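You operate a simulated robot arm through the tools that you are given. There is no shell and no other tool. Be economical: measure what you need, move in short steps, check, and stop when the job is done.

Carry out the task below with a simulated two-armed robot. There is one attempt and no reset: what you move stays moved.

JOB
Put the white wax ring on the top of the white box nearest the door. Take the brown paper tube and leave it on the top of the white box by the aisle. Pick up the brown cone with one hand, pass it to the other hand and put it in the inside of the brown box on the small green table. Put one of the teal cones from the top of the blue table on the top of the high shelf. Put one of the grey cone tubes from the top of the blue table on the top of the grey table. Put the round brush on the top of the tall steel table. Open the wire guide 62. Any order will do. Set down upright: brown cone, teal cone.

The check looks at the end state, three seconds after you hand in, the way a careful person would. Anything else that was tipped, shoved, dropped, spilled or broken makes it a failure.

ROBOT AND FRAMES
Two 7-joint arms with fingered hands on one trunk, on a base that drives. Base frame: it is fixed to the floor where the robot stands at the start and does not move with it; the origin is under the middle of the robot, x ahead of it, y to its left, z up. Lengths are in mm, angles in rad, forces in N, time in s.
The left shoulder is at the start at [70, 145, 987], the right one opposite. With the tool pointing down near the work surface each hand reaches from about 420 to 800 mm from the robot's upright axis, wherever it stands, measured 20 degrees to its own side. Places, roughly: brown cone (10x10x17 cm) [3100, -700, 900]; brown paper tube (10x3x4 cm) [1100, -200, 900]; grey cone tube (7x7x18 cm) [-4700, -3100, 900]; inside of the brown box on the small green table [3000, 900, 500]; round brush (5x5x7 cm) [-4900, -3000, 800]; teal cone (9x9x13 cm) [-4500, -3200, 900]; top of the grey table [-600, -3200, 800]; top of the high shelf [-4500, -3200, 1600]; top of the tall steel table [-6400, -2000, 900]; top of the white box by the aisle [-1500, 2100, 400]; top of the white box nearest the door [-600, 1100, 400]; white wax ring (4x4x3 cm) [500, -200, 900]; wire guide 62 [-1600, 8400, 1100]. Payload 3.5 kg a hand.
Tool frame (each hand has its own): the origin (TCP) lies between the finger pads and is the grasp point; the fingertips stand 25 mm ahead of it; z points along the fingers, y is the line along which they close. The gripper opens to 88 mm. The gripper's body begins 29 mm behind the TCP. The gripper is a hand of 4 fingers: y runs from the thumb to the fingers, the wrist lies at [-13, -97, -162] in the tool frame.
Orientation is that of the tool frame in the base frame, as [roll, pitch, yaw] about the fixed x, y, z axes, in that order (R = Rz(yaw) Ry(pitch) Rx(roll)). With the fingers straight down and the wrist toward the robot, the tool's x, y and z point along [0, 1, 0], [1, 0, 0] and [0, 0, -1] of the base frame.

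CONTROLS
- The arms move only by the tool move_arm. It takes "left_motion", "right_motion" or both (then of equal length, played together; a hand with none holds still); each is a list of rows, each an object (a shift or turn left out is 0) with "slide": the shift along the tool's x, y, z in mm, a list of three; "rot": the turn, a rotation vector about the tool's x, y, z in rad, a list of three. In form: [{"slide": [tx, ty, tz], "rot": [rx, ry, rz]}, ...]. A call has 1 to 20 rows; each row shifts and turns the commanded pose from where the row before left it, along the tool's axes as they then stand. Each row takes 0.2 s and may step no farther than 50 mm and 0.15 rad from the row before; otherwise, the whole call is refused. Where a pose cannot be reached the arm comes as near as it can. A force on the tool above 40 N (or 10 N above the force at the start of the call, whichever is more), or a blocked arm, ends the call early, and 0.2 s more pass. In this call time passes only in rows, and 0.2 s behind the last. The reply holds the time, the measured pose of the TCP, the force on the tool along the base axes, the opening and the grip force, in the units named above and with some noise, with the torque about the TCP (base axes, N m) and any sound that the robot's microphone picked up.
- Cameras (640 x 400 px; columns grow to the right, rows downward): "scene" is now at [125, -28.3, 1318.8]; the picture's right is [-0.45, -0.89, 0.00], its down [-0.47, 0.24, -0.85] and it looks along [0.76, -0.38, -0.53] (base axes); focal length 249 px, centre (320, 200). "left" rides on the left gripper at [-64, -83, -98] in its tool frame; the picture's right is [-0.62, -0.37, 0.69], its down [0.71, -0.63, 0.30] and it looks along [0.32, 0.68, 0.65] (tool axes); focal length 265 px, centre (320, 200). "right" rides on the right gripper at [64, -83, -98] in its tool frame; the picture's right is [-0.62, 0.37, -0.69], its down [-0.71, -0.63, 0.30] and it looks along [-0.32, 0.68, 0.65] (tool axes); focal length 265 px, centre (320, 200). There is no depth. A picture from a camera that has moved, and an enlarged one, comes with that camera's place and axes in the base frame and with its lens. The place of the scene camera against the robot may be out by one fixed shift of up to 25 mm in any direction.
- get_image(camera): a new picture of that camera. It takes no simulated time.
- raise_lower(by): slides the trunk up (or, below 0, down) by that many mm; the arms and the scene camera ride with it, the base frame stays. It gives what a move gives, with no picture.
- drive_base(legs): drives the robot by 1 to 6 legs, each [ahead, left, turn to the left] in mm, mm and rad, along the robot's own axes; the way and the turn of a leg run together, so that a leg with both is an arc; at most 1500 mm and 3.142 rad a leg. The arms and the cameras ride along, it lands a little off, and it stops where it bumps. It gives what a move gives.
- move_fingers(index, middle, ring, thumb_bend, thumb_turn, hand): sets how far each is bent, from 0 (flat) to 1 (curled in); at 0.3 the hand is open as for a grip, at 0.7 the pads meet at the TCP. One left out holds its place. A second passes; each finger stops where it meets its share of the squeeze, and holds until it gets a number again. It is the only way to open and close the hand. It gives what a move gives, with no picture; readings hold the bend of each and the force on the fingers (four entries, about 0 where the hand has none), thumb and palm. thumb_turn goes from beside the hand (0) to across from the fingers (1), as for a grip.
- aim_head(pan, tilt): turns the head with the scene camera to pan (to the left, within 1.501 rad either way) and tilt (down, from -0.506 to 1.204), counted from straight ahead of the robot. It gives what a move gives.
- enlarge(camera, box): a new picture of the part [left, top, right, bottom] of that camera's present view, enlarged. It takes no simulated time.
- sign_off(): hands the job in; it is judged then, once.

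Go step by step. Nothing tells you exact positions but the pictures and the camera data: compare them with the known pose of the tool, close in by small moves and look again before you grip or let go. The budget is 207 turns and 210 pictures, counting those below and the enlarged ones. Unless the task says otherwise, let go and move clear before handing in, and close with one line.

The tools are called after "Call:" as a command line: name --argument value ..., lists and objects as JSON in quotes. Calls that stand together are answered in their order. move_arm: Moves the arms, as the interface text tells. Its arguments: {"type":"object","properties":{"left_motion":{"type":"array"},"right_motion":{"type":"array"}},"required":[]} The other tools are called the same way: raise_lower (by) slides the trunk up or down; move_fingers (index, middle, ring, thumb_bend, thumb_turn, hand) moves the fingers one by one; drive_base (legs) drives the base; aim_head (pan, tilt) turns the head that bears the scene camera; get_image (camera) takes a picture; enlarge (camera, box) takes an enlarged picture of a part of a camera's view; sign_off () hands the job in.

At the start:

```text
t: 0.0
left_position: [537.7, 0.9, 1051.8]
left_tool_rot: [3.141, -0.001, 1.571]
left_wrist_force: [-0.6, -0.8, 0.2]
left_moment: [0.0, 0.01, 0.01]
left_gripper_width: 87.6
left_gripper_force: 0.0
left_shape: jaw
left_bend: [0.3, 0.3, 0.3, 0.3, 0.98]
left_finger forces: [0.0, 0.0, 0.1, 0.1, 0.1, 0.0]
right_position: [381.5, -410.2, 1155.0]
right_tool_rot: [-3.139, 0.001, 1.572]
right_wrist_force: [-0.7, 0.3, -0.4]
right_moment: [0.0, 0.01, -0.04]
right_gripper_width: 87.9
right_gripper_force: 0.0
right_shape: jaw
right_bend: [0.3, 0.3, 0.3, 0.3, 0.98]
right_finger forces: [0.1, 0.1, 0.1, 0.0, 0.1, 0.0]
trunk travel left (down, up): [-550.0, 290.0]
robot x, y, heading: [-1.0, -0.0, -0.006]
head pan, tilt: [-0.469, 0.555]
```

scene: 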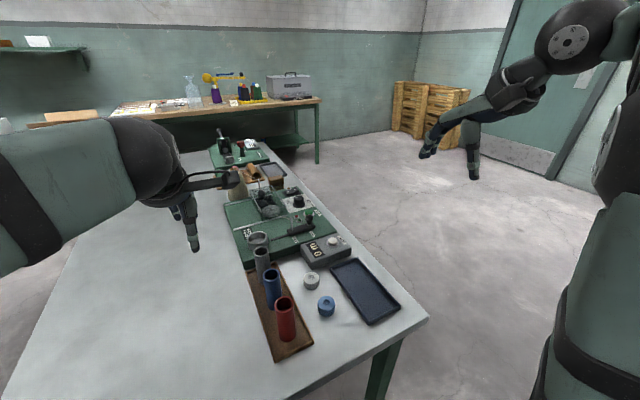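
right: 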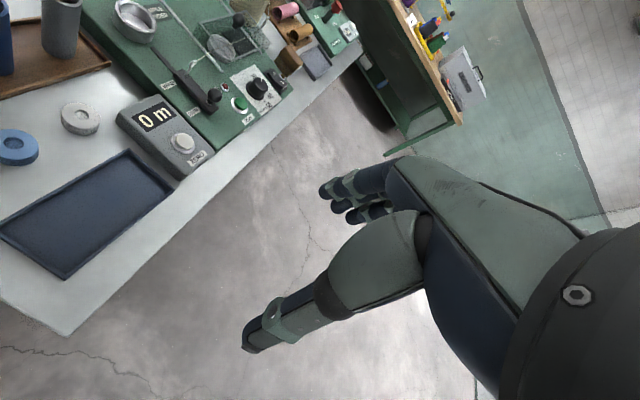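
left: 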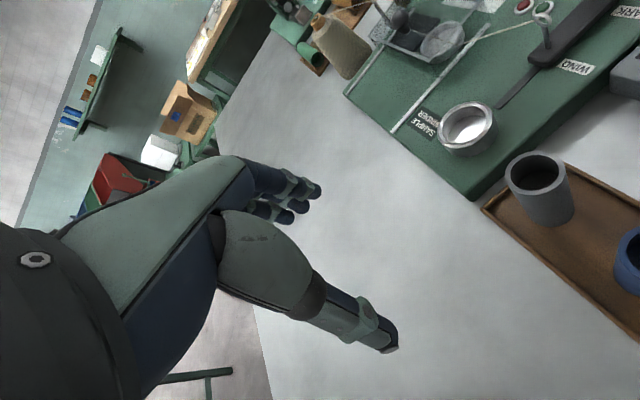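

The white ring lies near [465, -200] on the work table in front of the robot, and the tube should be farther along the same table. I'll look closer before moving.

Call:
enlarge --camera "scene" --box '[180, 120, 440, 370]'

Call:
enlarge --camera "right" --box '[0, 0, 360, 225]'

```text
1.60 times, centred on (310, 245) of scene
camera zoom: at [125.0, -28.3, 1318.8], right [-0.45, -0.89, 0.0], down [-0.47, 0.24, -0.85], along [0.76, -0.38, -0.53], focal length 399 px, centre (336, 128)
```

zoom: 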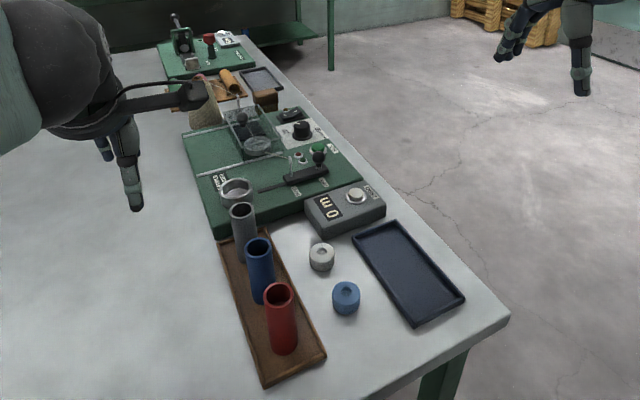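

```text
1.78 times, centred on (180, 112) of right
camera zoom: at [298.5, -346.9, 1254.0], right [0.37, -0.62, 0.69], down [-0.63, -0.71, -0.3], along [0.68, -0.32, -0.65], focal length 472 px, centre (569, 356)
```

zoom: 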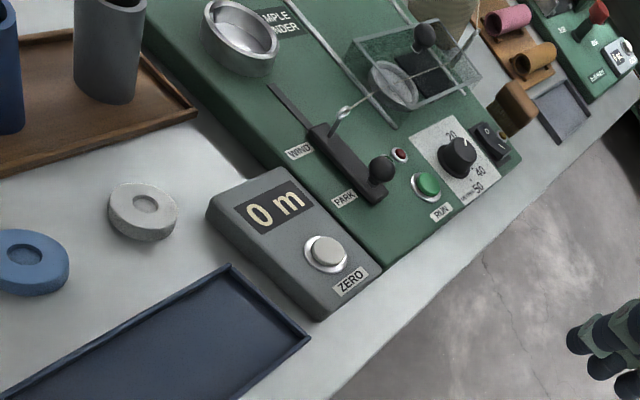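

The ring top is near [488, -187, 848], and the brown tube is the one on the small rack farther along. I'll bring the right hand above the ring and the left hand out of the way.

Call:
move_arm --right_motion '[{"slide": [44, 21, 10]}, {"slide": [44, 21, 20]}, {"slide": [44, 21, 20]}, {"slide": [44, 21, 20]}, {"slide": [44, 21, 30]}, {"slide": [0, 0, 40]}, {"slide": [0, 0, 40]}]' --left_motion '[{"slide": [30, 0, -10]}, {"slide": [30, 0, -10]}, {"slide": [30, 0, -10]}, {"slide": [30, 0, -10]}, {"slide": [30, 0, -10]}, {}, {}]'

Call:
get_image --camera "right"

Call:
get_image --camera "scene"

```text
refused: row 2 steps farther than a row can; nothing moved
```

```text
204 pictures are left
camera right: at [298.5, -346.9, 1254.0], right [0.37, -0.62, 0.69], down [-0.63, -0.71, -0.3], along [0.68, -0.32, -0.65], focal length 265 px, centre (320, 200)
```

right: 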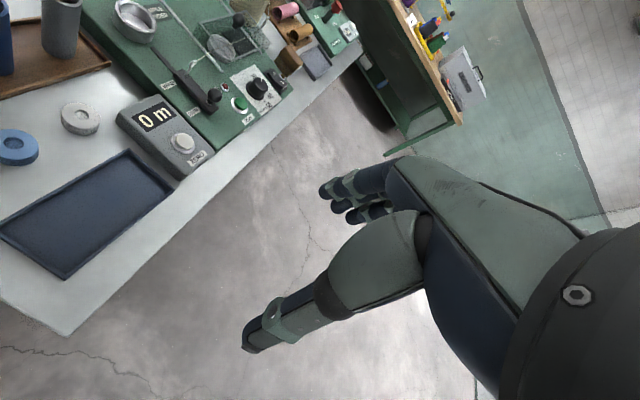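

```text
203 pictures are left
camera scene: at [125.0, -28.3, 1318.8], right [-0.45, -0.89, 0.0], down [-0.47, 0.24, -0.85], along [0.76, -0.38, -0.53], focal length 249 px, centre (320, 200)
```

scene: 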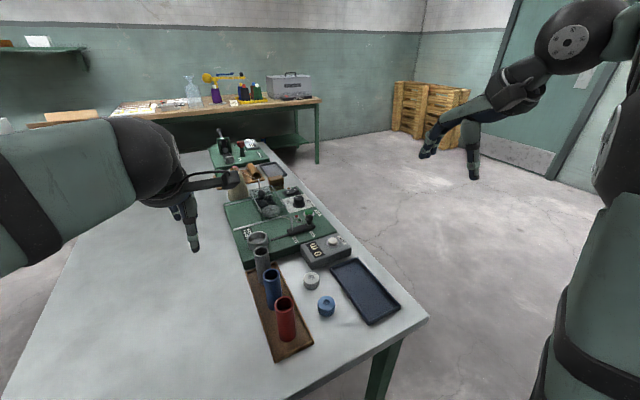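

Row 2 stepped past 50 mm, so I'll make the same move in smaller steps.

Call:
move_arm --right_motion '[{"slide": [37, 17, 20]}, {"slide": [37, 17, 20]}, {"slide": [37, 17, 20]}, {"slide": [37, 17, 20]}, {"slide": [37, 17, 20]}, {"slide": [35, 18, 20]}, {"slide": [0, 0, 40]}, {"slide": [0, 0, 30]}]' --left_motion '[{"slide": [30, 0, -10]}, {"slide": [30, 0, -10]}, {"slide": [30, 0, -10]}, {"slide": [30, 0, -10]}, {"slide": [30, 0, -10]}, {}, {}, {}]'

Call:
get_image --camera "right"

Call:
get_image --camera "scene"

```text
t: 1.8
left_position: [539.6, 153.3, 1101.5]
left_tool_rot: [-3.141, 0.0, 1.57]
left_wrist_force: [-1.4, -0.4, -0.4]
left_moment: [-0.01, 0.01, 0.02]
left_gripper_width: 87.5
left_gripper_force: 0.0
left_shape: jaw
left_bend: [0.3, 0.3, 0.3, 0.3, 0.98]
left_finger forces: [0.0, 0.1, 0.1, 0.1, 0.0, 0.0]
right_position: [495.8, -195.4, 966.7]
right_tool_rot: [3.137, 0.0, 1.573]
right_wrist_force: [-0.5, 0.6, -0.5]
right_moment: [0.0, 0.02, 0.01]
right_gripper_width: 88.1
right_gripper_force: 0.1
right_shape: jaw
right_bend: [0.3, 0.3, 0.3, 0.3, 0.98]
right_finger forces: [0.0, 0.0, 0.0, 0.0, 0.0, 0.0]
right hand out of reach, approached as far as the arm can: row 5
trunk travel left (down, up): [-550.0, 290.0]
robot x, y, heading: [1.1, -2.5, 0.001]
head pan, tilt: [-0.469, 0.555]
```

```text
202 pictures are left
camera right: at [411.2, -132.0, 1065.3], right [0.37, -0.62, 0.69], down [-0.63, -0.72, -0.31], along [0.69, -0.32, -0.65], focal length 265 px, centre (320, 200)
```

right: 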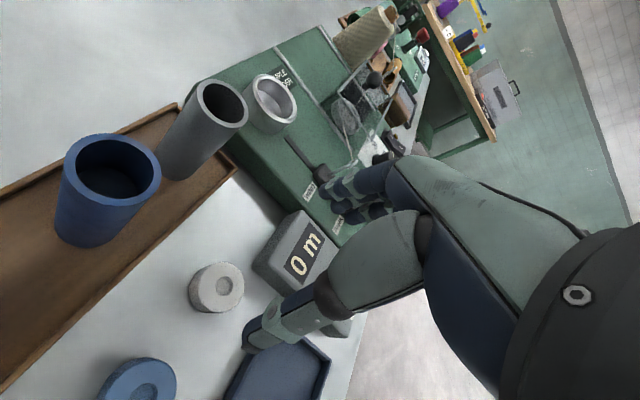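

```text
201 pictures are left
camera scene: at [125.8, -28.0, 1318.7], right [-0.45, -0.89, 0.0], down [-0.47, 0.24, -0.85], along [0.76, -0.38, -0.53], focal length 249 px, centre (320, 200)
```

scene: 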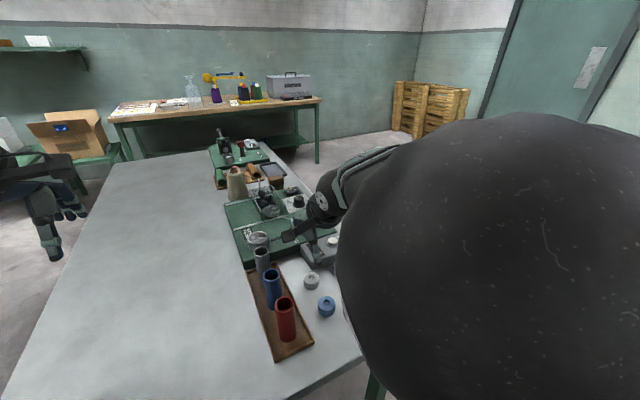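

The ring centre is near [479, -195, 866], with the console on the far side and the blue ring on the near side. I'll turn the hand a quarter so the fingers close along y, clear of both, and then look.

Call:
move_arm --right_motion '[{"slide": [0, -17, 0], "rot": [0, 0, -0.143]}, {"rot": [0, 0, -0.143]}, {"rot": [0, 0, -0.143]}, {"rot": [0, 0, -0.143]}, {"rot": [0, 0, -0.143]}, {"rot": [0, 0, -0.143]}, {"rot": [0, 0, -0.143]}, {"rot": [0, 0, -0.143]}, {"rot": [0, 0, -0.143]}, {"rot": [0, 0, -0.143]}, {"rot": [0, 0, -0.141]}]'

Call:
get_image --camera "right"

Call:
get_image --camera "scene"

```text
t: 4.2
left_position: [538.0, 153.2, 1101.4]
left_tool_rot: [-3.14, 0.0, 1.571]
left_wrist_force: [-0.2, 1.1, 0.0]
left_moment: [-0.01, 0.0, -0.01]
left_gripper_width: 87.6
left_gripper_force: 0.0
left_shape: jaw
left_bend: [0.3, 0.3, 0.3, 0.3, 0.98]
left_finger forces: [0.0, 0.0, 0.1, 0.1, 0.0, 0.0]
right_position: [477.8, -198.5, 966.1]
right_tool_rot: [3.141, 0.0, -3.141]
right_wrist_force: [0.1, -0.5, 0.2]
right_moment: [0.0, 0.0, -0.02]
right_gripper_width: 87.7
right_gripper_force: 0.0
right_shape: jaw
right_bend: [0.3, 0.3, 0.3, 0.3, 0.98]
right_finger forces: [0.1, 0.1, 0.1, 0.0, 0.1, 0.0]
trunk travel left (down, up): [-550.0, 290.0]
robot x, y, heading: [-3.6, -1.3, 0.002]
head pan, tilt: [-0.469, 0.555]
```

```text
200 pictures are left
camera right: at [413.8, -282.2, 1064.0], right [0.62, 0.37, 0.69], down [0.72, -0.63, -0.3], along [0.32, 0.68, -0.65], focal length 265 px, centre (320, 200)
```

right: 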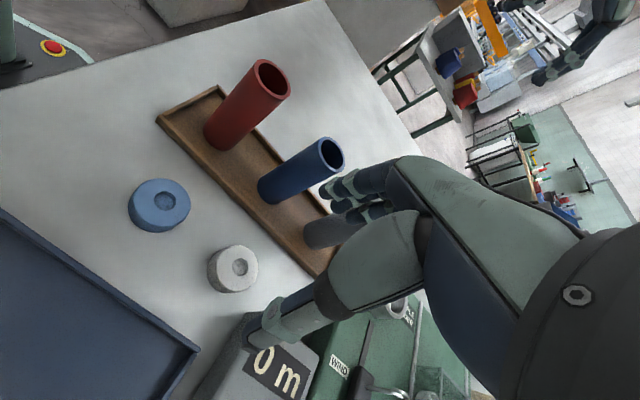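

```text
199 pictures are left
camera scene: at [125.8, -28.7, 1318.7], right [-0.45, -0.89, 0.0], down [-0.47, 0.24, -0.85], along [0.76, -0.38, -0.53], focal length 249 px, centre (320, 200)
```

scene: 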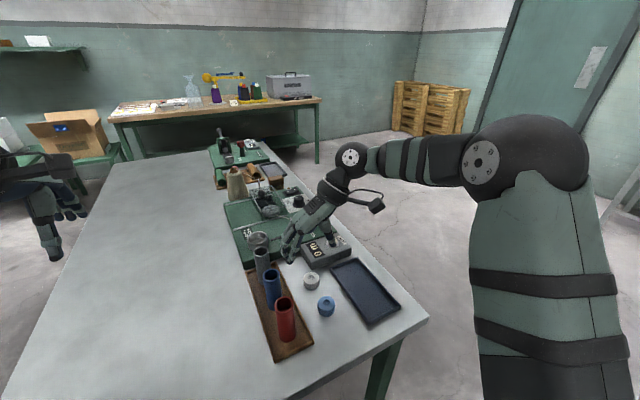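

The ring is near [480, -191] with its top at about 868. I'll narrow the fingers, centre over it, go partway down and check.

Call:
move_fingers --hand "right" --index 0.4 --middle 0.4 --ring 0.4 --thumb_bend 0.4

Call:
move_arm --right_motion '[{"slide": [-2, 7, 20]}, {"slide": [0, 0, 25]}]'

Call:
get_image --camera "right"

Call:
enlarge --camera "scene" --box '[240, 210, 400, 310]'

```text
t: 5.2
left_position: [538.6, 153.0, 1101.6]
left_tool_rot: [-3.141, 0.001, 1.571]
left_wrist_force: [-0.5, -0.2, -0.8]
left_moment: [0.03, -0.03, -0.02]
left_gripper_width: 87.5
left_gripper_force: 0.0
left_shape: jaw
left_bend: [0.3, 0.3, 0.3, 0.3, 0.98]
left_finger forces: [0.1, 0.1, 0.0, 0.1, 0.0, 0.1]
right_position: [477.4, -197.3, 966.2]
right_tool_rot: [-3.141, 0.0, 3.14]
right_wrist_force: [0.9, 0.9, 0.1]
right_moment: [-0.01, -0.02, -0.01]
right_gripper_width: 64.2
right_gripper_force: 0.0
right_shape: fingers
right_bend: [0.4, 0.4, 0.4, 0.4, 0.98]
right_finger forces: [0.0, 0.0, 0.1, 0.0, 0.0, 0.1]
trunk travel left (down, up): [-550.0, 290.0]
robot x, y, heading: [2.9, -6.4, -0.005]
head pan, tilt: [-0.469, 0.555]
```

```text
t: 5.8
left_position: [538.9, 152.0, 1100.7]
left_tool_rot: [3.141, 0.001, 1.571]
left_wrist_force: [0.5, 0.6, -0.1]
left_moment: [-0.03, -0.01, -0.01]
left_gripper_width: 87.7
left_gripper_force: 0.2
left_shape: jaw
left_bend: [0.3, 0.3, 0.3, 0.3, 0.98]
left_finger forces: [0.0, 0.1, 0.0, 0.0, 0.1, 0.1]
right_position: [480.0, -190.3, 921.3]
right_tool_rot: [-3.141, -0.001, 3.141]
right_wrist_force: [0.1, -0.2, 0.0]
right_moment: [-0.01, 0.02, -0.01]
right_gripper_width: 63.9
right_gripper_force: 0.0
right_shape: fingers
right_bend: [0.4, 0.4, 0.4, 0.4, 0.98]
right_finger forces: [0.0, 0.0, 0.0, 0.1, 0.1, 0.1]
trunk travel left (down, up): [-550.0, 290.0]
robot x, y, heading: [0.6, 1.6, -0.001]
head pan, tilt: [-0.469, 0.555]
```

```text
198 pictures are left
camera right: at [415.9, -275.1, 1019.0], right [0.62, 0.37, 0.69], down [0.71, -0.63, -0.3], along [0.32, 0.68, -0.65], focal length 265 px, centre (320, 200)
```

right: 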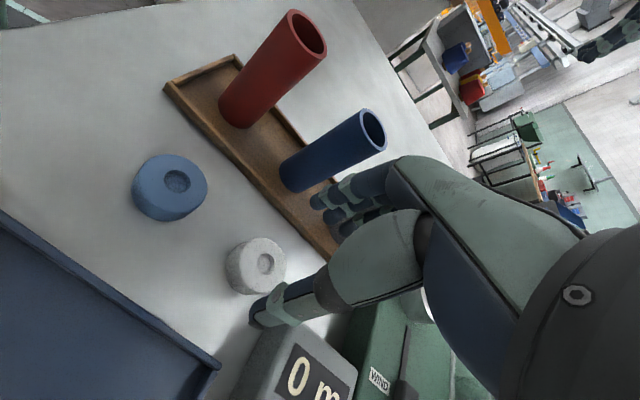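

```text
4.00 times, centred on (320, 260) of scene
camera zoom: at [125.6, -28.5, 1318.7], right [-0.45, -0.89, 0.0], down [-0.47, 0.24, -0.85], along [0.76, -0.38, -0.53], focal length 997 px, centre (320, -40)
```

zoom: 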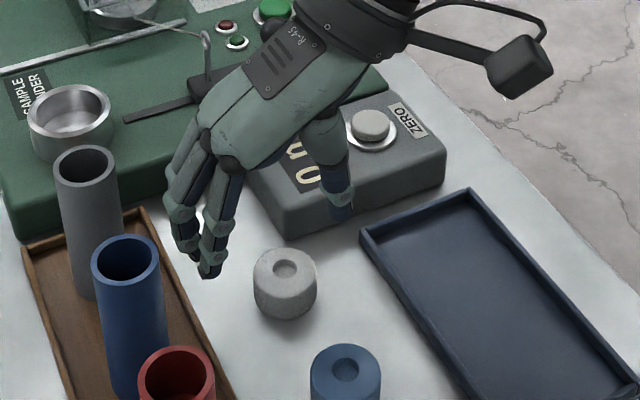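

Two views put the ring at [477, -194.5] with its top near 865. I'll shift a little and descend so the fingers pass either side of it.

Call:
move_arm --right_motion '[{"slide": [3, -4, 15]}, {"slide": [0, 0, 15]}, {"slide": [0, 0, 12]}, {"slide": [0, 0, 8]}]'

Call:
get_image --camera "right"

Call:
enlarge --camera "scene" --box '[240, 230, 400, 330]'

```text
t: 6.8
left_position: [534.4, 154.2, 1103.8]
left_tool_rot: [3.137, 0.002, 1.57]
left_wrist_force: [-0.8, -0.2, -0.2]
left_moment: [-0.04, -0.03, -0.03]
left_gripper_width: 87.2
left_gripper_force: 0.0
left_shape: jaw
left_bend: [0.3, 0.3, 0.3, 0.3, 0.98]
left_finger forces: [0.0, 0.0, 0.1, 0.0, 0.0, 0.1]
right_position: [475.7, -193.4, 876.4]
right_tool_rot: [3.139, 0.014, 3.139]
right_wrist_force: [2.7, -1.1, 27.3]
right_moment: [0.98, -0.21, -0.08]
right_gripper_width: 63.8
right_gripper_force: 13.7
right_shape: fingers
right_bend: [0.4, 0.37, 0.4, 0.4, 0.98]
right_finger forces: [1.2, 25.9, 0.0, 0.1, 0.8, 0.0]
trunk travel left (down, up): [-550.0, 290.0]
robot x, y, heading: [1.4, -4.8, 0.002]
head pan, tilt: [-0.469, 0.555]
```

```text
196 pictures are left
camera right: at [409.8, -277.6, 973.1], right [0.61, 0.37, 0.7], down [0.72, -0.63, -0.3], along [0.33, 0.69, -0.65], focal length 265 px, centre (320, 200)
```

right: 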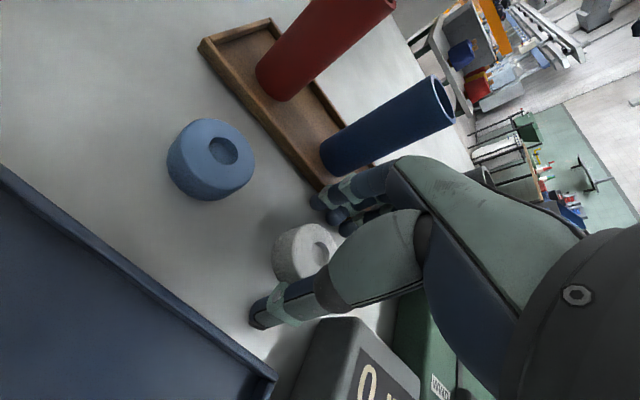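

```text
4.00 times, centred on (320, 280) of scene
camera zoom: at [121.0, -27.1, 1319.9], right [-0.45, -0.89, 0.0], down [-0.47, 0.24, -0.85], along [0.76, -0.39, -0.52], focal length 997 px, centre (320, -120)
```

zoom: 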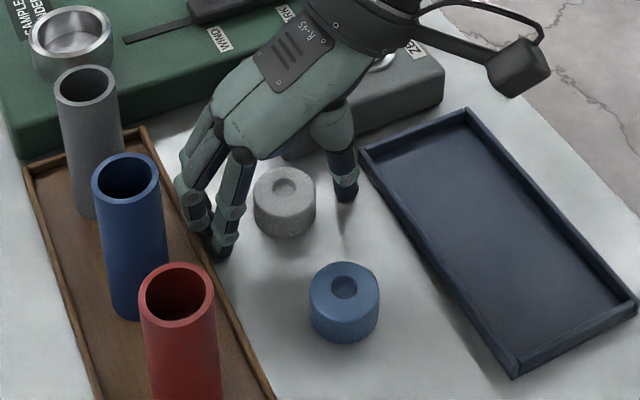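

The middle finger is resting on the edge of the tube rack. I'll rise a little, bend only the fingers in, and go down again.

Call:
move_arm --right_motion '[{"slide": [0, 0, -20]}, {"slide": [0, -2, 0]}]'

Call:
move_fingers --hand "right" --index 0.47 --middle 0.47 --ring 0.47

Call:
get_image --camera "right"

Call:
enlarge --camera "scene" --box '[240, 230, 400, 330]'

```text
t: 7.4
left_position: [537.3, 153.2, 1102.0]
left_tool_rot: [3.141, -0.001, 1.571]
left_wrist_force: [-0.1, 0.3, 0.9]
left_moment: [0.01, -0.01, 0.03]
left_gripper_width: 87.7
left_gripper_force: 0.0
left_shape: jaw
left_bend: [0.3, 0.3, 0.3, 0.3, 0.98]
left_finger forces: [0.0, 0.0, 0.0, 0.1, 0.0, 0.1]
right_position: [476.7, -195.6, 891.1]
right_tool_rot: [-3.14, -0.003, -3.141]
right_wrist_force: [-0.1, 0.2, 0.2]
right_moment: [0.01, 0.02, 0.01]
right_gripper_width: 64.1
right_gripper_force: 0.0
right_shape: fingers
right_bend: [0.4, 0.4, 0.4, 0.4, 0.98]
right_finger forces: [0.1, 0.0, 0.0, 0.0, 0.0, 0.0]
trunk travel left (down, up): [-550.0, 290.0]
robot x, y, heading: [-0.7, -1.9, -0.001]
head pan, tilt: [-0.469, 0.555]
```

```text
t: 8.4
left_position: [537.9, 152.6, 1100.7]
left_tool_rot: [3.141, -0.001, 1.572]
left_wrist_force: [-0.4, -0.5, -0.2]
left_moment: [-0.01, -0.02, 0.0]
left_gripper_width: 87.6
left_gripper_force: 0.1
left_shape: jaw
left_bend: [0.3, 0.3, 0.3, 0.3, 0.98]
left_finger forces: [0.0, 0.0, 0.0, 0.0, 0.0, 0.0]
right_position: [477.4, -196.8, 891.0]
right_tool_rot: [-3.141, 0.002, 3.139]
right_wrist_force: [-0.3, 0.2, 0.0]
right_moment: [0.0, 0.01, 0.01]
right_gripper_width: 56.4
right_gripper_force: 0.1
right_shape: fingers
right_bend: [0.47, 0.47, 0.47, 0.4, 0.98]
right_finger forces: [0.0, 0.0, 0.0, 0.1, 0.1, 0.1]
trunk travel left (down, up): [-550.0, 290.0]
robot x, y, heading: [1.3, -1.7, -0.001]
head pan, tilt: [-0.469, 0.555]
```

```text
194 pictures are left
camera right: at [412.5, -280.6, 989.7], right [0.62, 0.37, 0.69], down [0.71, -0.63, -0.3], along [0.33, 0.68, -0.65], focal length 265 px, centre (320, 200)
```

right: 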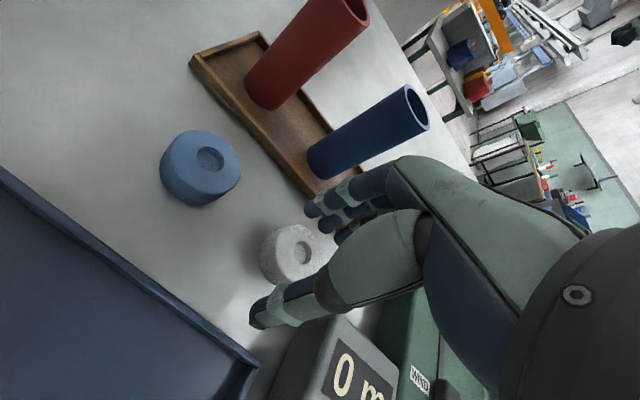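

```text
4.00 times, centred on (320, 280) of scene
camera zoom: at [125.0, -28.2, 1318.8], right [-0.45, -0.89, 0.0], down [-0.47, 0.24, -0.85], along [0.76, -0.38, -0.53], focal length 997 px, centre (320, -120)
```

zoom: 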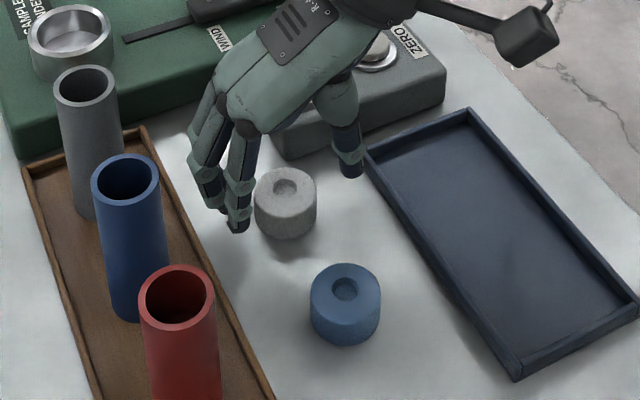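

The fingers now clear the rack edge. I'll shift 4 mm in y and descend in small steps.

Call:
move_arm --right_motion '[{"slide": [-1, 4, 8]}, {"slide": [0, 0, 8]}, {"slide": [0, 0, 7]}]'

Call:
enlarge --camera "scene" --box '[240, 230, 400, 330]'

```text
t: 9.2
left_position: [536.0, 152.4, 1102.7]
left_tool_rot: [-3.141, 0.0, 1.572]
left_wrist_force: [0.4, -0.1, -0.5]
left_moment: [0.0, 0.05, 0.01]
left_gripper_width: 87.6
left_gripper_force: 0.1
left_shape: jaw
left_bend: [0.3, 0.3, 0.3, 0.3, 0.98]
left_finger forces: [0.0, 0.1, 0.0, 0.0, 0.1, 0.0]
right_position: [479.2, -190.5, 876.9]
right_tool_rot: [3.13, 0.025, -3.134]
right_wrist_force: [-5.1, -0.3, 24.1]
right_moment: [0.72, 0.13, 0.22]
right_gripper_width: 56.3
right_gripper_force: 12.3
right_shape: fingers
right_bend: [0.47, 0.46, 0.47, 0.4, 0.98]
right_finger forces: [8.8, 15.5, 0.0, 0.0, 0.0, 0.1]
trunk travel left (down, up): [-550.0, 290.0]
robot x, y, heading: [1.3, -5.6, -0.003]
head pan, tilt: [-0.469, 0.555]
stopped in row 3 (right hand): the force on the tool passed its limit at 44 N (the readings are from after the stop); the commanded pose is now the measured one
```

```text
4.00 times, centred on (320, 280) of scene
camera zoom: at [122.9, -28.0, 1319.2], right [-0.45, -0.89, 0.0], down [-0.47, 0.24, -0.85], along [0.76, -0.39, -0.53], focal length 997 px, centre (320, -120)
```

zoom: 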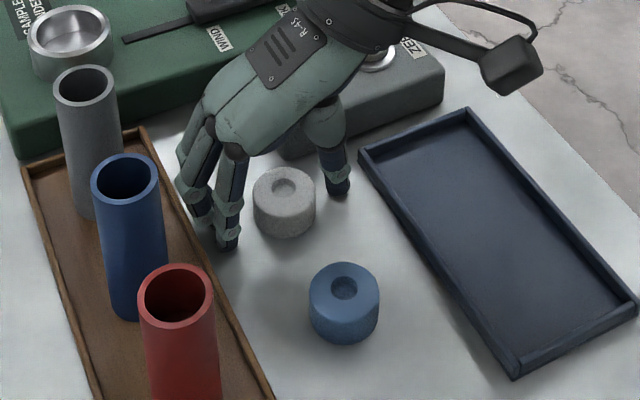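

The fingertips have met the table, with the ring between the fingers and thumb. I'll raise 2 mm and close.

Call:
move_arm --right_motion '[{"slide": [0, -3, -3]}]'

Call:
move_fingers --hand "right" --index 0.7 --middle 0.7 --ring 0.7 --thumb_bend 0.7

Call:
enlarge --camera "scene" --box '[240, 230, 400, 330]'

Call:
get_image --camera "right"

```text
t: 9.6
left_position: [536.1, 153.1, 1101.6]
left_tool_rot: [3.138, -0.001, 1.572]
left_wrist_force: [0.5, -0.3, -1.1]
left_moment: [0.0, -0.01, -0.01]
left_gripper_width: 87.5
left_gripper_force: 0.0
left_shape: jaw
left_bend: [0.3, 0.3, 0.3, 0.3, 0.98]
left_finger forces: [0.0, 0.0, 0.0, 0.0, 0.0, 0.0]
right_position: [479.9, -193.0, 877.6]
right_tool_rot: [3.136, 0.019, -3.14]
right_wrist_force: [-2.7, 2.0, 12.2]
right_moment: [0.44, -0.03, 0.09]
right_gripper_width: 56.6
right_gripper_force: 6.1
right_shape: fingers
right_bend: [0.47, 0.44, 0.47, 0.4, 0.98]
right_finger forces: [0.0, 12.3, 0.0, 0.0, 0.0, 0.1]
trunk travel left (down, up): [-550.0, 290.0]
robot x, y, heading: [-0.4, 3.0, -0.003]
head pan, tilt: [-0.469, 0.555]
```

```text
t: 10.6
left_position: [536.2, 153.9, 1102.3]
left_tool_rot: [3.14, 0.002, 1.571]
left_wrist_force: [0.4, 0.6, 0.8]
left_moment: [-0.01, 0.01, -0.03]
left_gripper_width: 87.8
left_gripper_force: 0.1
left_shape: jaw
left_bend: [0.3, 0.3, 0.3, 0.3, 0.98]
left_finger forces: [0.1, 0.1, 0.0, 0.0, 0.0, 0.0]
right_position: [479.9, -193.2, 877.7]
right_tool_rot: [3.137, 0.018, -3.14]
right_wrist_force: [0.4, 2.9, 12.0]
right_moment: [0.17, -0.01, 0.02]
right_gripper_width: 26.9
right_gripper_force: 15.2
right_shape: fingers
right_bend: [0.6, 0.63, 0.7, 0.56, 0.96]
right_finger forces: [8.8, 11.5, 0.0, 0.1, 10.7, 0.0]
trunk travel left (down, up): [-550.0, 290.0]
robot x, y, heading: [0.5, 0.8, 0.001]
head pan, tilt: [-0.469, 0.555]
```

```text
4.00 times, centred on (320, 280) of scene
camera zoom: at [123.5, -27.0, 1319.0], right [-0.45, -0.89, 0.0], down [-0.47, 0.24, -0.85], along [0.76, -0.39, -0.53], focal length 997 px, centre (320, -120)
```

zoom: 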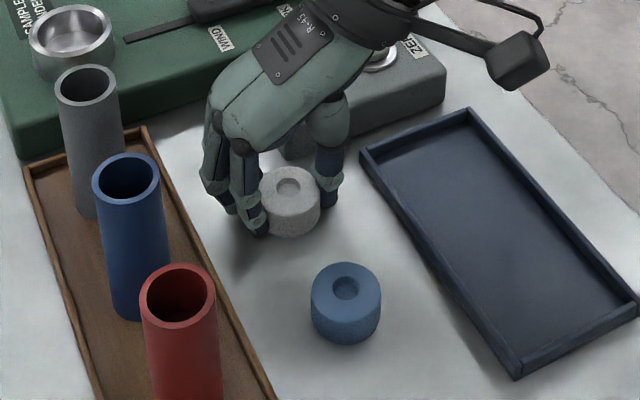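

```text
190 pictures are left
camera right: at [413.4, -278.1, 974.6], right [0.61, 0.37, 0.71], down [0.72, -0.63, -0.29], along [0.33, 0.69, -0.64], focal length 265 px, centre (320, 200)
```

right: 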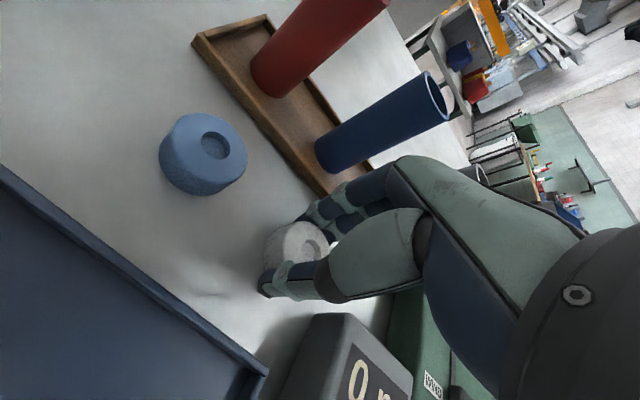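

The ring is held between thumb, index and middle finger. I'll lift it and check the hold.

Call:
move_arm --right_motion '[{"slide": [0, 0, -15]}, {"slide": [0, 0, -30]}, {"slide": [0, 0, -45]}, {"slide": [0, 0, -45]}, {"slide": [0, 0, -45]}]'

Call:
get_image --camera "right"

Call:
get_image --camera "scene"

```text
t: 11.8
left_position: [538.3, 153.0, 1101.8]
left_tool_rot: [-3.142, -0.002, 1.57]
left_wrist_force: [0.1, 0.5, -0.4]
left_moment: [0.0, -0.01, -0.01]
left_gripper_width: 87.8
left_gripper_force: 0.1
left_shape: jaw
left_bend: [0.3, 0.3, 0.3, 0.3, 0.98]
left_finger forces: [0.1, 0.0, 0.0, 0.0, 0.1, 0.0]
right_position: [477.4, -196.2, 1056.8]
right_tool_rot: [3.136, 0.017, -3.14]
right_wrist_force: [0.5, 0.2, 0.4]
right_moment: [0.04, 0.03, -0.01]
right_gripper_width: 26.9
right_gripper_force: 10.3
right_shape: fingers
right_bend: [0.61, 0.64, 0.7, 0.56, 0.96]
right_finger forces: [5.9, 4.6, 0.1, 0.1, 10.5, 0.0]
trunk travel left (down, up): [-550.0, 290.0]
robot x, y, heading: [-3.4, -1.4, 0.003]
head pan, tilt: [-0.469, 0.555]
```

```text
189 pictures are left
camera right: at [411.2, -281.6, 1154.3], right [0.61, 0.37, 0.71], down [0.72, -0.63, -0.3], along [0.33, 0.69, -0.64], focal length 265 px, centre (320, 200)
```

right: 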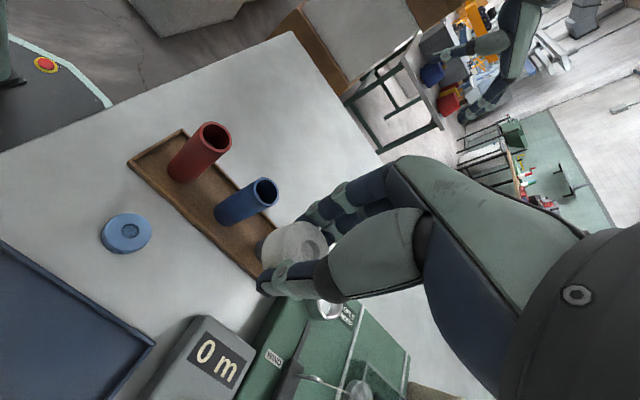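

```text
188 pictures are left
camera scene: at [124.8, -28.7, 1318.8], right [-0.45, -0.89, 0.0], down [-0.47, 0.24, -0.85], along [0.76, -0.38, -0.53], focal length 249 px, centre (320, 200)
```

scene: 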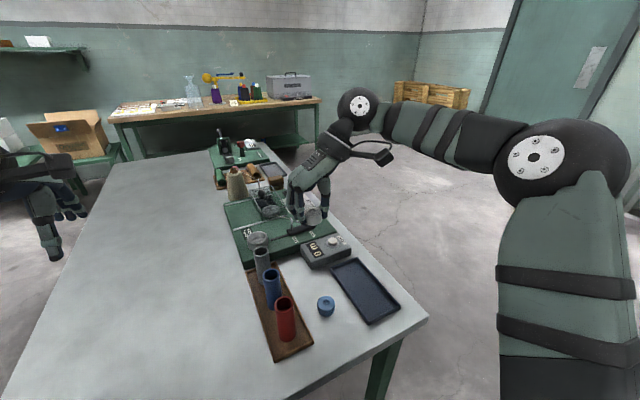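

The ring is secure. Before driving to the right side of the table for the tube, I'll look to the right for clearance.

Call:
aim_head --pan -1.4 --tilt 0.35

Call:
get_image --camera "scene"

Call:
aim_head --pan 1.4 --tilt 0.3

Call:
get_image --camera "scene"

```text
t: 13.1
left_position: [538.1, 152.4, 1101.7]
left_tool_rot: [-3.141, 0.001, 1.573]
left_wrist_force: [-0.6, -0.5, 0.5]
left_moment: [0.0, 0.02, 0.0]
left_gripper_width: 87.2
left_gripper_force: 0.1
left_shape: jaw
left_bend: [0.3, 0.3, 0.3, 0.3, 0.98]
left_finger forces: [0.0, 0.1, 0.0, 0.0, 0.0, 0.1]
right_position: [478.0, -196.0, 1056.5]
right_tool_rot: [3.138, 0.019, 3.141]
right_wrist_force: [-0.2, 0.2, -0.1]
right_moment: [-0.03, 0.0, -0.03]
right_gripper_width: 26.9
right_gripper_force: 10.3
right_shape: fingers
right_bend: [0.61, 0.64, 0.7, 0.56, 0.96]
right_finger forces: [5.9, 4.6, 0.0, 0.0, 10.5, 0.0]
trunk travel left (down, up): [-550.0, 290.0]
robot x, y, heading: [2.9, 1.4, -0.0]
head pan, tilt: [-1.4, 0.351]
```

```text
187 pictures are left
camera scene: at [61.2, -79.4, 1337.5], right [-0.99, -0.17, 0.0], down [-0.06, 0.34, -0.94], along [0.16, -0.93, -0.34], focal length 249 px, centre (320, 200)
```

scene: 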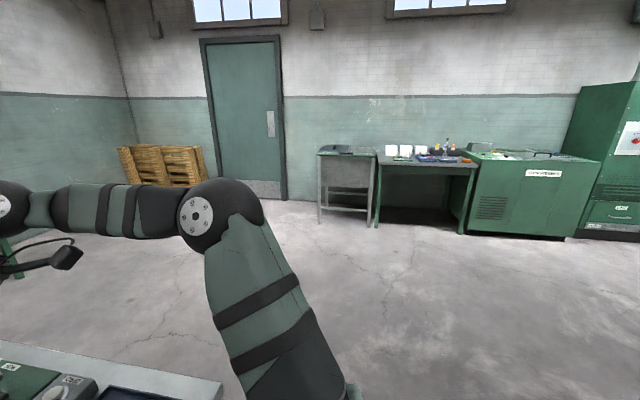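

```text
t: 15.5
left_position: [538.9, 153.3, 1101.4]
left_tool_rot: [3.141, -0.001, 1.57]
left_wrist_force: [-0.6, -0.3, 1.1]
left_moment: [-0.04, 0.0, 0.0]
left_gripper_width: 87.7
left_gripper_force: 0.0
left_shape: jaw
left_bend: [0.3, 0.3, 0.3, 0.3, 0.98]
left_finger forces: [0.1, 0.0, 0.1, 0.1, 0.1, 0.0]
right_position: [477.9, -196.1, 1056.1]
right_tool_rot: [3.136, 0.018, -3.14]
right_wrist_force: [0.1, -0.4, -0.6]
right_moment: [-0.03, 0.02, 0.02]
right_gripper_width: 26.7
right_gripper_force: 10.7
right_shape: fingers
right_bend: [0.61, 0.64, 0.7, 0.56, 0.96]
right_finger forces: [5.9, 4.6, 0.0, 0.1, 10.5, 0.0]
trunk travel left (down, up): [-550.0, 290.0]
robot x, y, heading: [0.7, -0.2, -0.002]
head pan, tilt: [1.4, 0.3]
```

```text
186 pictures are left
camera scene: at [61.2, 104.3, 1342.2], right [0.99, -0.17, 0.0], down [-0.05, -0.29, -0.96], along [0.16, 0.94, -0.3], focal length 249 px, centre (320, 200)
```

scene: 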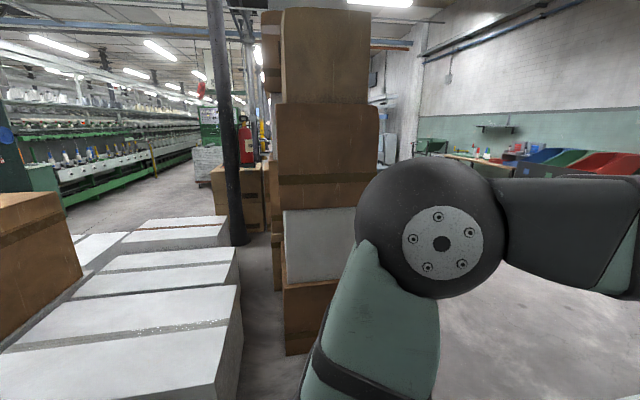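

The floor on the right is clear. I'll raise the trunk a bit and drive around to the right side of the table, facing it.

Call:
raise_lower --by 100

Call:
drive_base --legs '[[-150, 0, 0], [0, -800, 0], [1455, 0, 0], [0, 0, 1.571]]'

Call:
aim_head --pan 0.2 --tilt 0.75

Call:
get_image --camera "scene"

Call:
get_image --camera "left"

```text
t: 16.9
left_position: [538.6, 151.7, 1201.7]
left_tool_rot: [3.14, -0.001, 1.57]
left_wrist_force: [-0.3, -0.7, 0.0]
left_moment: [0.0, -0.03, 0.02]
left_gripper_width: 87.7
left_gripper_force: 0.0
left_shape: jaw
left_bend: [0.3, 0.3, 0.3, 0.3, 0.98]
left_finger forces: [0.1, 0.0, 0.0, 0.0, 0.0, 0.0]
right_position: [477.6, -196.0, 1156.6]
right_tool_rot: [3.135, 0.016, -3.139]
right_wrist_force: [0.2, -0.3, -0.3]
right_moment: [0.01, -0.03, 0.02]
right_gripper_width: 27.1
right_gripper_force: 10.9
right_shape: fingers
right_bend: [0.61, 0.64, 0.7, 0.56, 0.96]
right_finger forces: [5.9, 4.6, 0.1, 0.1, 10.5, 0.0]
trunk travel left (down, up): [-650.0, 190.0]
robot x, y, heading: [-1.2, 0.5, 0.001]
head pan, tilt: [1.4, 0.3]
```

```text
t: 32.7
left_position: [1140.5, -252.9, 1201.8]
left_tool_rot: [-3.139, -0.001, -3.133]
left_wrist_force: [-0.4, 0.1, -0.9]
left_moment: [0.02, 0.0, 0.03]
left_gripper_width: 87.5
left_gripper_force: 0.1
left_shape: jaw
left_bend: [0.3, 0.3, 0.3, 0.3, 0.98]
left_finger forces: [0.0, 0.0, 0.1, 0.0, 0.0, 0.1]
right_position: [1490.2, -311.0, 1157.0]
right_tool_rot: [3.136, 0.017, -1.561]
right_wrist_force: [-0.2, -0.5, -1.1]
right_moment: [0.01, 0.02, 0.0]
right_gripper_width: 26.6
right_gripper_force: 10.8
right_shape: fingers
right_bend: [0.61, 0.64, 0.7, 0.56, 0.96]
right_finger forces: [5.6, 4.9, 0.0, 0.0, 10.4, 0.0]
trunk travel left (down, up): [-650.0, 190.0]
robot x, y, heading: [1294.8, -791.2, 1.581]
head pan, tilt: [1.4, 0.3]
```

```text
t: 34.1
left_position: [1140.2, -254.1, 1201.4]
left_tool_rot: [-3.141, 0.0, -3.134]
left_wrist_force: [-0.2, -0.3, -0.1]
left_moment: [0.01, 0.04, 0.0]
left_gripper_width: 87.5
left_gripper_force: 0.1
left_shape: jaw
left_bend: [0.3, 0.3, 0.3, 0.3, 0.98]
left_finger forces: [0.1, 0.0, 0.0, 0.0, 0.0, 0.0]
right_position: [1489.3, -312.3, 1157.6]
right_tool_rot: [3.136, 0.016, -1.563]
right_wrist_force: [0.2, 0.2, -0.4]
right_moment: [0.02, 0.0, 0.0]
right_gripper_width: 26.5
right_gripper_force: 10.6
right_shape: fingers
right_bend: [0.61, 0.64, 0.7, 0.56, 0.96]
right_finger forces: [5.7, 4.9, 0.0, 0.0, 10.5, 0.1]
trunk travel left (down, up): [-650.0, 190.0]
robot x, y, heading: [1296.9, -794.7, 1.578]
head pan, tilt: [0.201, 0.75]
```

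```text
185 pictures are left
camera scene: at [1273.3, -647.1, 1401.9], right [0.98, 0.21, 0.0], down [0.14, -0.67, -0.73], along [-0.15, 0.72, -0.68], focal length 249 px, centre (320, 200)
```

scene: 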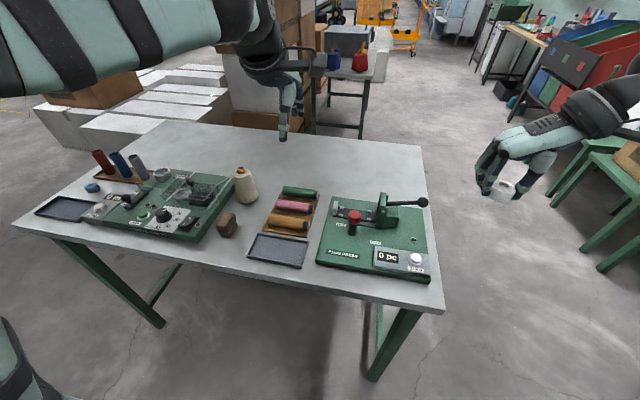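

```text
184 pictures are left
camera left: at [1204.7, -335.6, 1301.0], right [0.62, -0.36, -0.69], down [-0.71, -0.63, -0.3], along [-0.33, 0.68, -0.65], focal length 265 px, centre (320, 200)
```

left: 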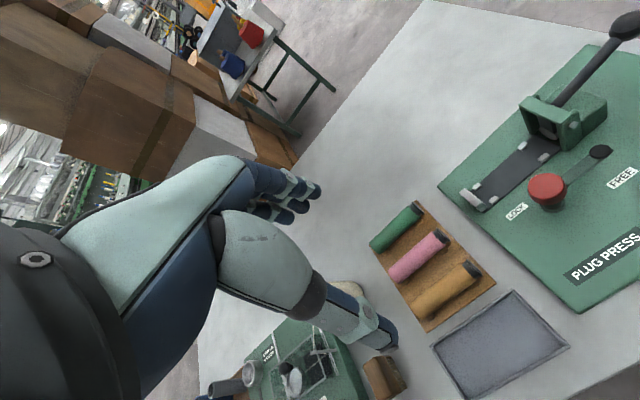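

The tubes lie on a small wooden rack, and the brown one is nearest me. I'll zoom in on it.

Call:
enlarge --camera "scene" --box '[230, 160, 358, 280]'

Call:
enlarge --camera "left" --box '[350, 180, 560, 340]'

```text
3.33 times, centred on (294, 220) of scene
camera zoom: at [1273.3, -647.1, 1401.9], right [0.98, 0.21, 0.0], down [0.14, -0.67, -0.73], along [-0.15, 0.72, -0.68], focal length 830 px, centre (407, 133)
```

zoom: 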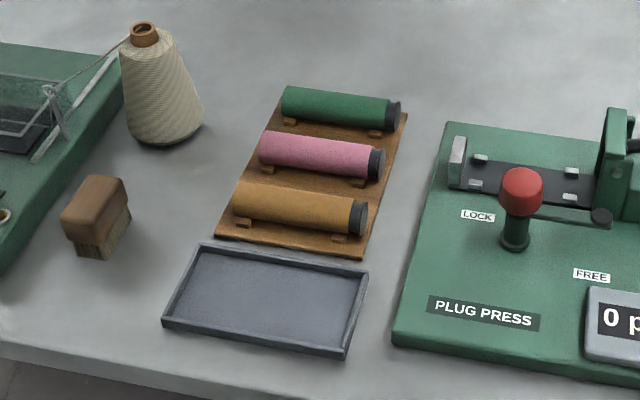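

```text
2.50 times, centred on (455, 260) of left
camera zoom: at [1204.7, -335.6, 1301.0], right [0.62, -0.36, -0.69], down [-0.71, -0.63, -0.3], along [-0.33, 0.68, -0.65], focal length 664 px, centre (-18, 50)
```

zoom: 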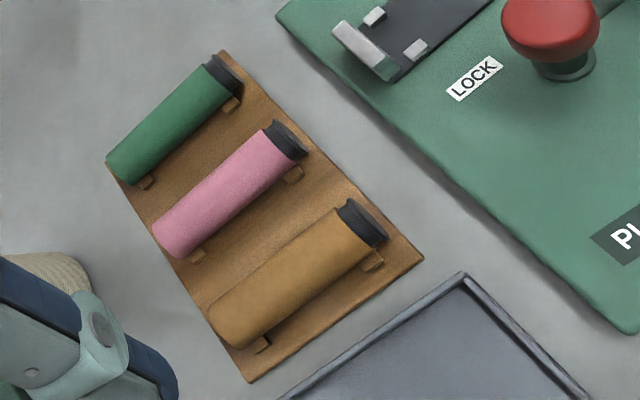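

The brown tube lies along x, centred near [1097, -222], axis height about 885. I'll narrow the left fingers and hover above it.

Call:
move_fingers --hand "left" --index 0.44 --middle 0.44 --ring 0.44 --thumb_bend 0.44

Call:
move_arm --left_motion '[{"slide": [15, 11, 40]}, {"slide": [14, 11, 40]}, {"slide": [14, 10, 40]}, {"slide": [0, 0, 45]}, {"slide": [0, 0, 45]}, {"slide": [0, 0, 35]}]'

Call:
get_image --camera "left"

Call:
get_image --camera "scene"

```text
t: 35.1
left_position: [1140.6, -253.7, 1202.5]
left_tool_rot: [3.139, 0.0, -3.134]
left_wrist_force: [-0.7, -0.5, 0.3]
left_moment: [0.04, 0.0, 0.0]
left_gripper_width: 55.5
left_gripper_force: 0.0
left_shape: fingers
left_bend: [0.44, 0.44, 0.44, 0.44, 0.98]
left_finger forces: [0.0, 0.0, 0.0, 0.0, 0.0, 0.0]
right_position: [1489.6, -311.9, 1156.7]
right_tool_rot: [3.134, 0.016, -1.561]
right_wrist_force: [-0.2, -0.1, 0.2]
right_moment: [0.01, -0.01, 0.02]
right_gripper_width: 26.8
right_gripper_force: 10.6
right_shape: fingers
right_bend: [0.61, 0.64, 0.7, 0.56, 0.96]
right_finger forces: [5.7, 4.9, 0.1, 0.0, 10.5, 0.1]
trunk travel left (down, up): [-650.0, 190.0]
robot x, y, heading: [1296.6, -792.8, 1.576]
head pan, tilt: [0.201, 0.75]
```

```text
t: 36.5
left_position: [1095.9, -221.1, 955.5]
left_tool_rot: [-3.141, 0.0, -3.137]
left_wrist_force: [-0.9, -0.2, -0.5]
left_moment: [0.02, -0.02, 0.03]
left_gripper_width: 55.3
left_gripper_force: 0.1
left_shape: fingers
left_bend: [0.44, 0.44, 0.44, 0.44, 0.98]
left_finger forces: [0.0, 0.0, 0.0, 0.0, 0.0, 0.1]
right_position: [1489.1, -310.1, 1156.5]
right_tool_rot: [3.135, 0.015, -1.563]
right_wrist_force: [0.5, 1.7, 0.4]
right_moment: [0.03, -0.02, 0.01]
right_gripper_width: 26.8
right_gripper_force: 10.8
right_shape: fingers
right_bend: [0.61, 0.64, 0.7, 0.56, 0.96]
right_finger forces: [5.7, 4.9, 0.0, 0.0, 10.3, 0.0]
trunk travel left (down, up): [-650.0, 190.0]
robot x, y, heading: [1297.5, -790.0, 1.578]
head pan, tilt: [0.201, 0.75]
```

```text
181 pictures are left
camera left: at [1161.1, -302.8, 1055.1], right [0.62, -0.36, -0.69], down [-0.71, -0.63, -0.3], along [-0.33, 0.68, -0.65], focal length 265 px, centre (320, 200)
```

left: 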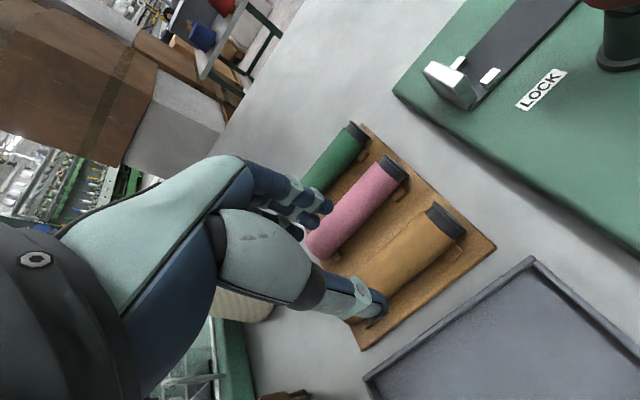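

```text
180 pictures are left
camera scene: at [1273.1, -645.9, 1401.8], right [0.98, 0.21, 0.0], down [0.14, -0.67, -0.73], along [-0.15, 0.71, -0.68], focal length 249 px, centre (320, 200)
```

scene: 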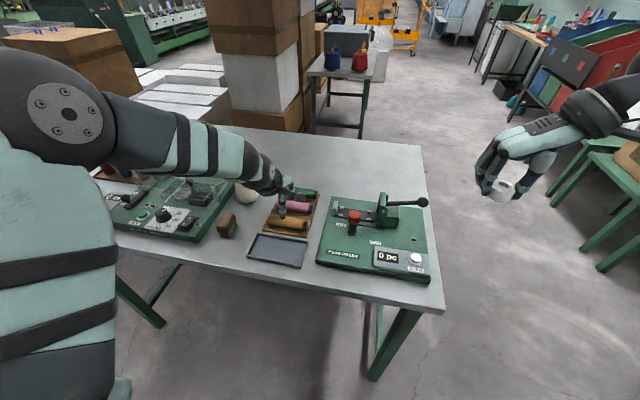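

The tube's plug end checks out at [1144, -224], so I'm well centred. I'll descend to gripping height.

Call:
move_arm --left_motion '[{"slide": [0, -2, 25]}, {"slide": [0, 0, 20]}, {"slide": [0, 0, 12]}, {"slide": [0, 0, 5]}]'

Call:
get_image --camera "left"

Call:
enlarge --camera "scene" --box '[230, 160, 358, 280]'

```text
t: 37.5
left_position: [1097.2, -223.2, 893.9]
left_tool_rot: [-3.142, -0.001, -3.135]
left_wrist_force: [0.4, 0.2, 0.2]
left_moment: [-0.02, 0.02, -0.04]
left_gripper_width: 55.2
left_gripper_force: 0.0
left_shape: fingers
left_bend: [0.44, 0.44, 0.44, 0.44, 0.98]
left_finger forces: [0.1, 0.0, 0.0, 0.0, 0.0, 0.0]
right_position: [1488.2, -311.3, 1157.0]
right_tool_rot: [3.137, 0.017, -1.563]
right_wrist_force: [0.0, 0.2, 0.7]
right_moment: [0.02, -0.02, -0.04]
right_gripper_width: 26.8
right_gripper_force: 10.4
right_shape: fingers
right_bend: [0.61, 0.64, 0.7, 0.56, 0.96]
right_finger forces: [5.7, 4.9, 0.0, 0.1, 10.4, 0.1]
trunk travel left (down, up): [-650.0, 190.0]
robot x, y, heading: [1299.2, -790.7, 1.584]
head pan, tilt: [0.201, 0.75]
```

```text
179 pictures are left
camera left: at [1161.5, -305.8, 993.6], right [0.62, -0.36, -0.69], down [-0.71, -0.63, -0.3], along [-0.33, 0.68, -0.65], focal length 265 px, centre (320, 200)
```

left: 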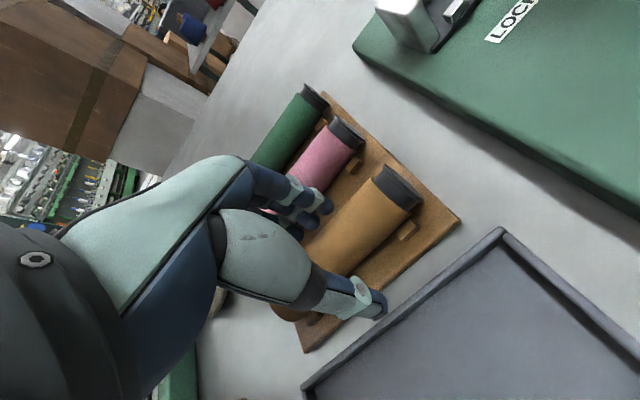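

```text
3.33 times, centred on (294, 220) of scene
camera zoom: at [1273.4, -646.7, 1401.8], right [0.98, 0.21, 0.0], down [0.14, -0.67, -0.73], along [-0.15, 0.72, -0.68], focal length 830 px, centre (407, 133)
```

zoom: 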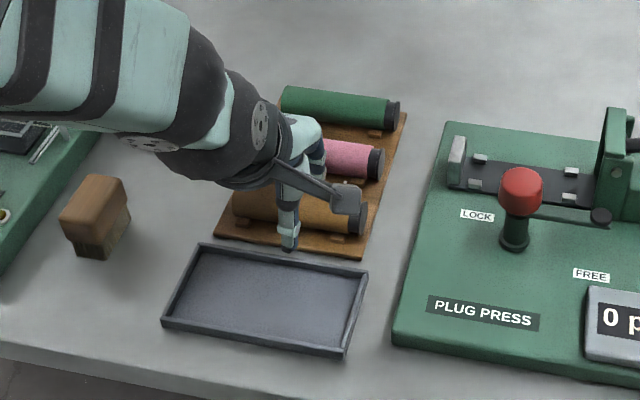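

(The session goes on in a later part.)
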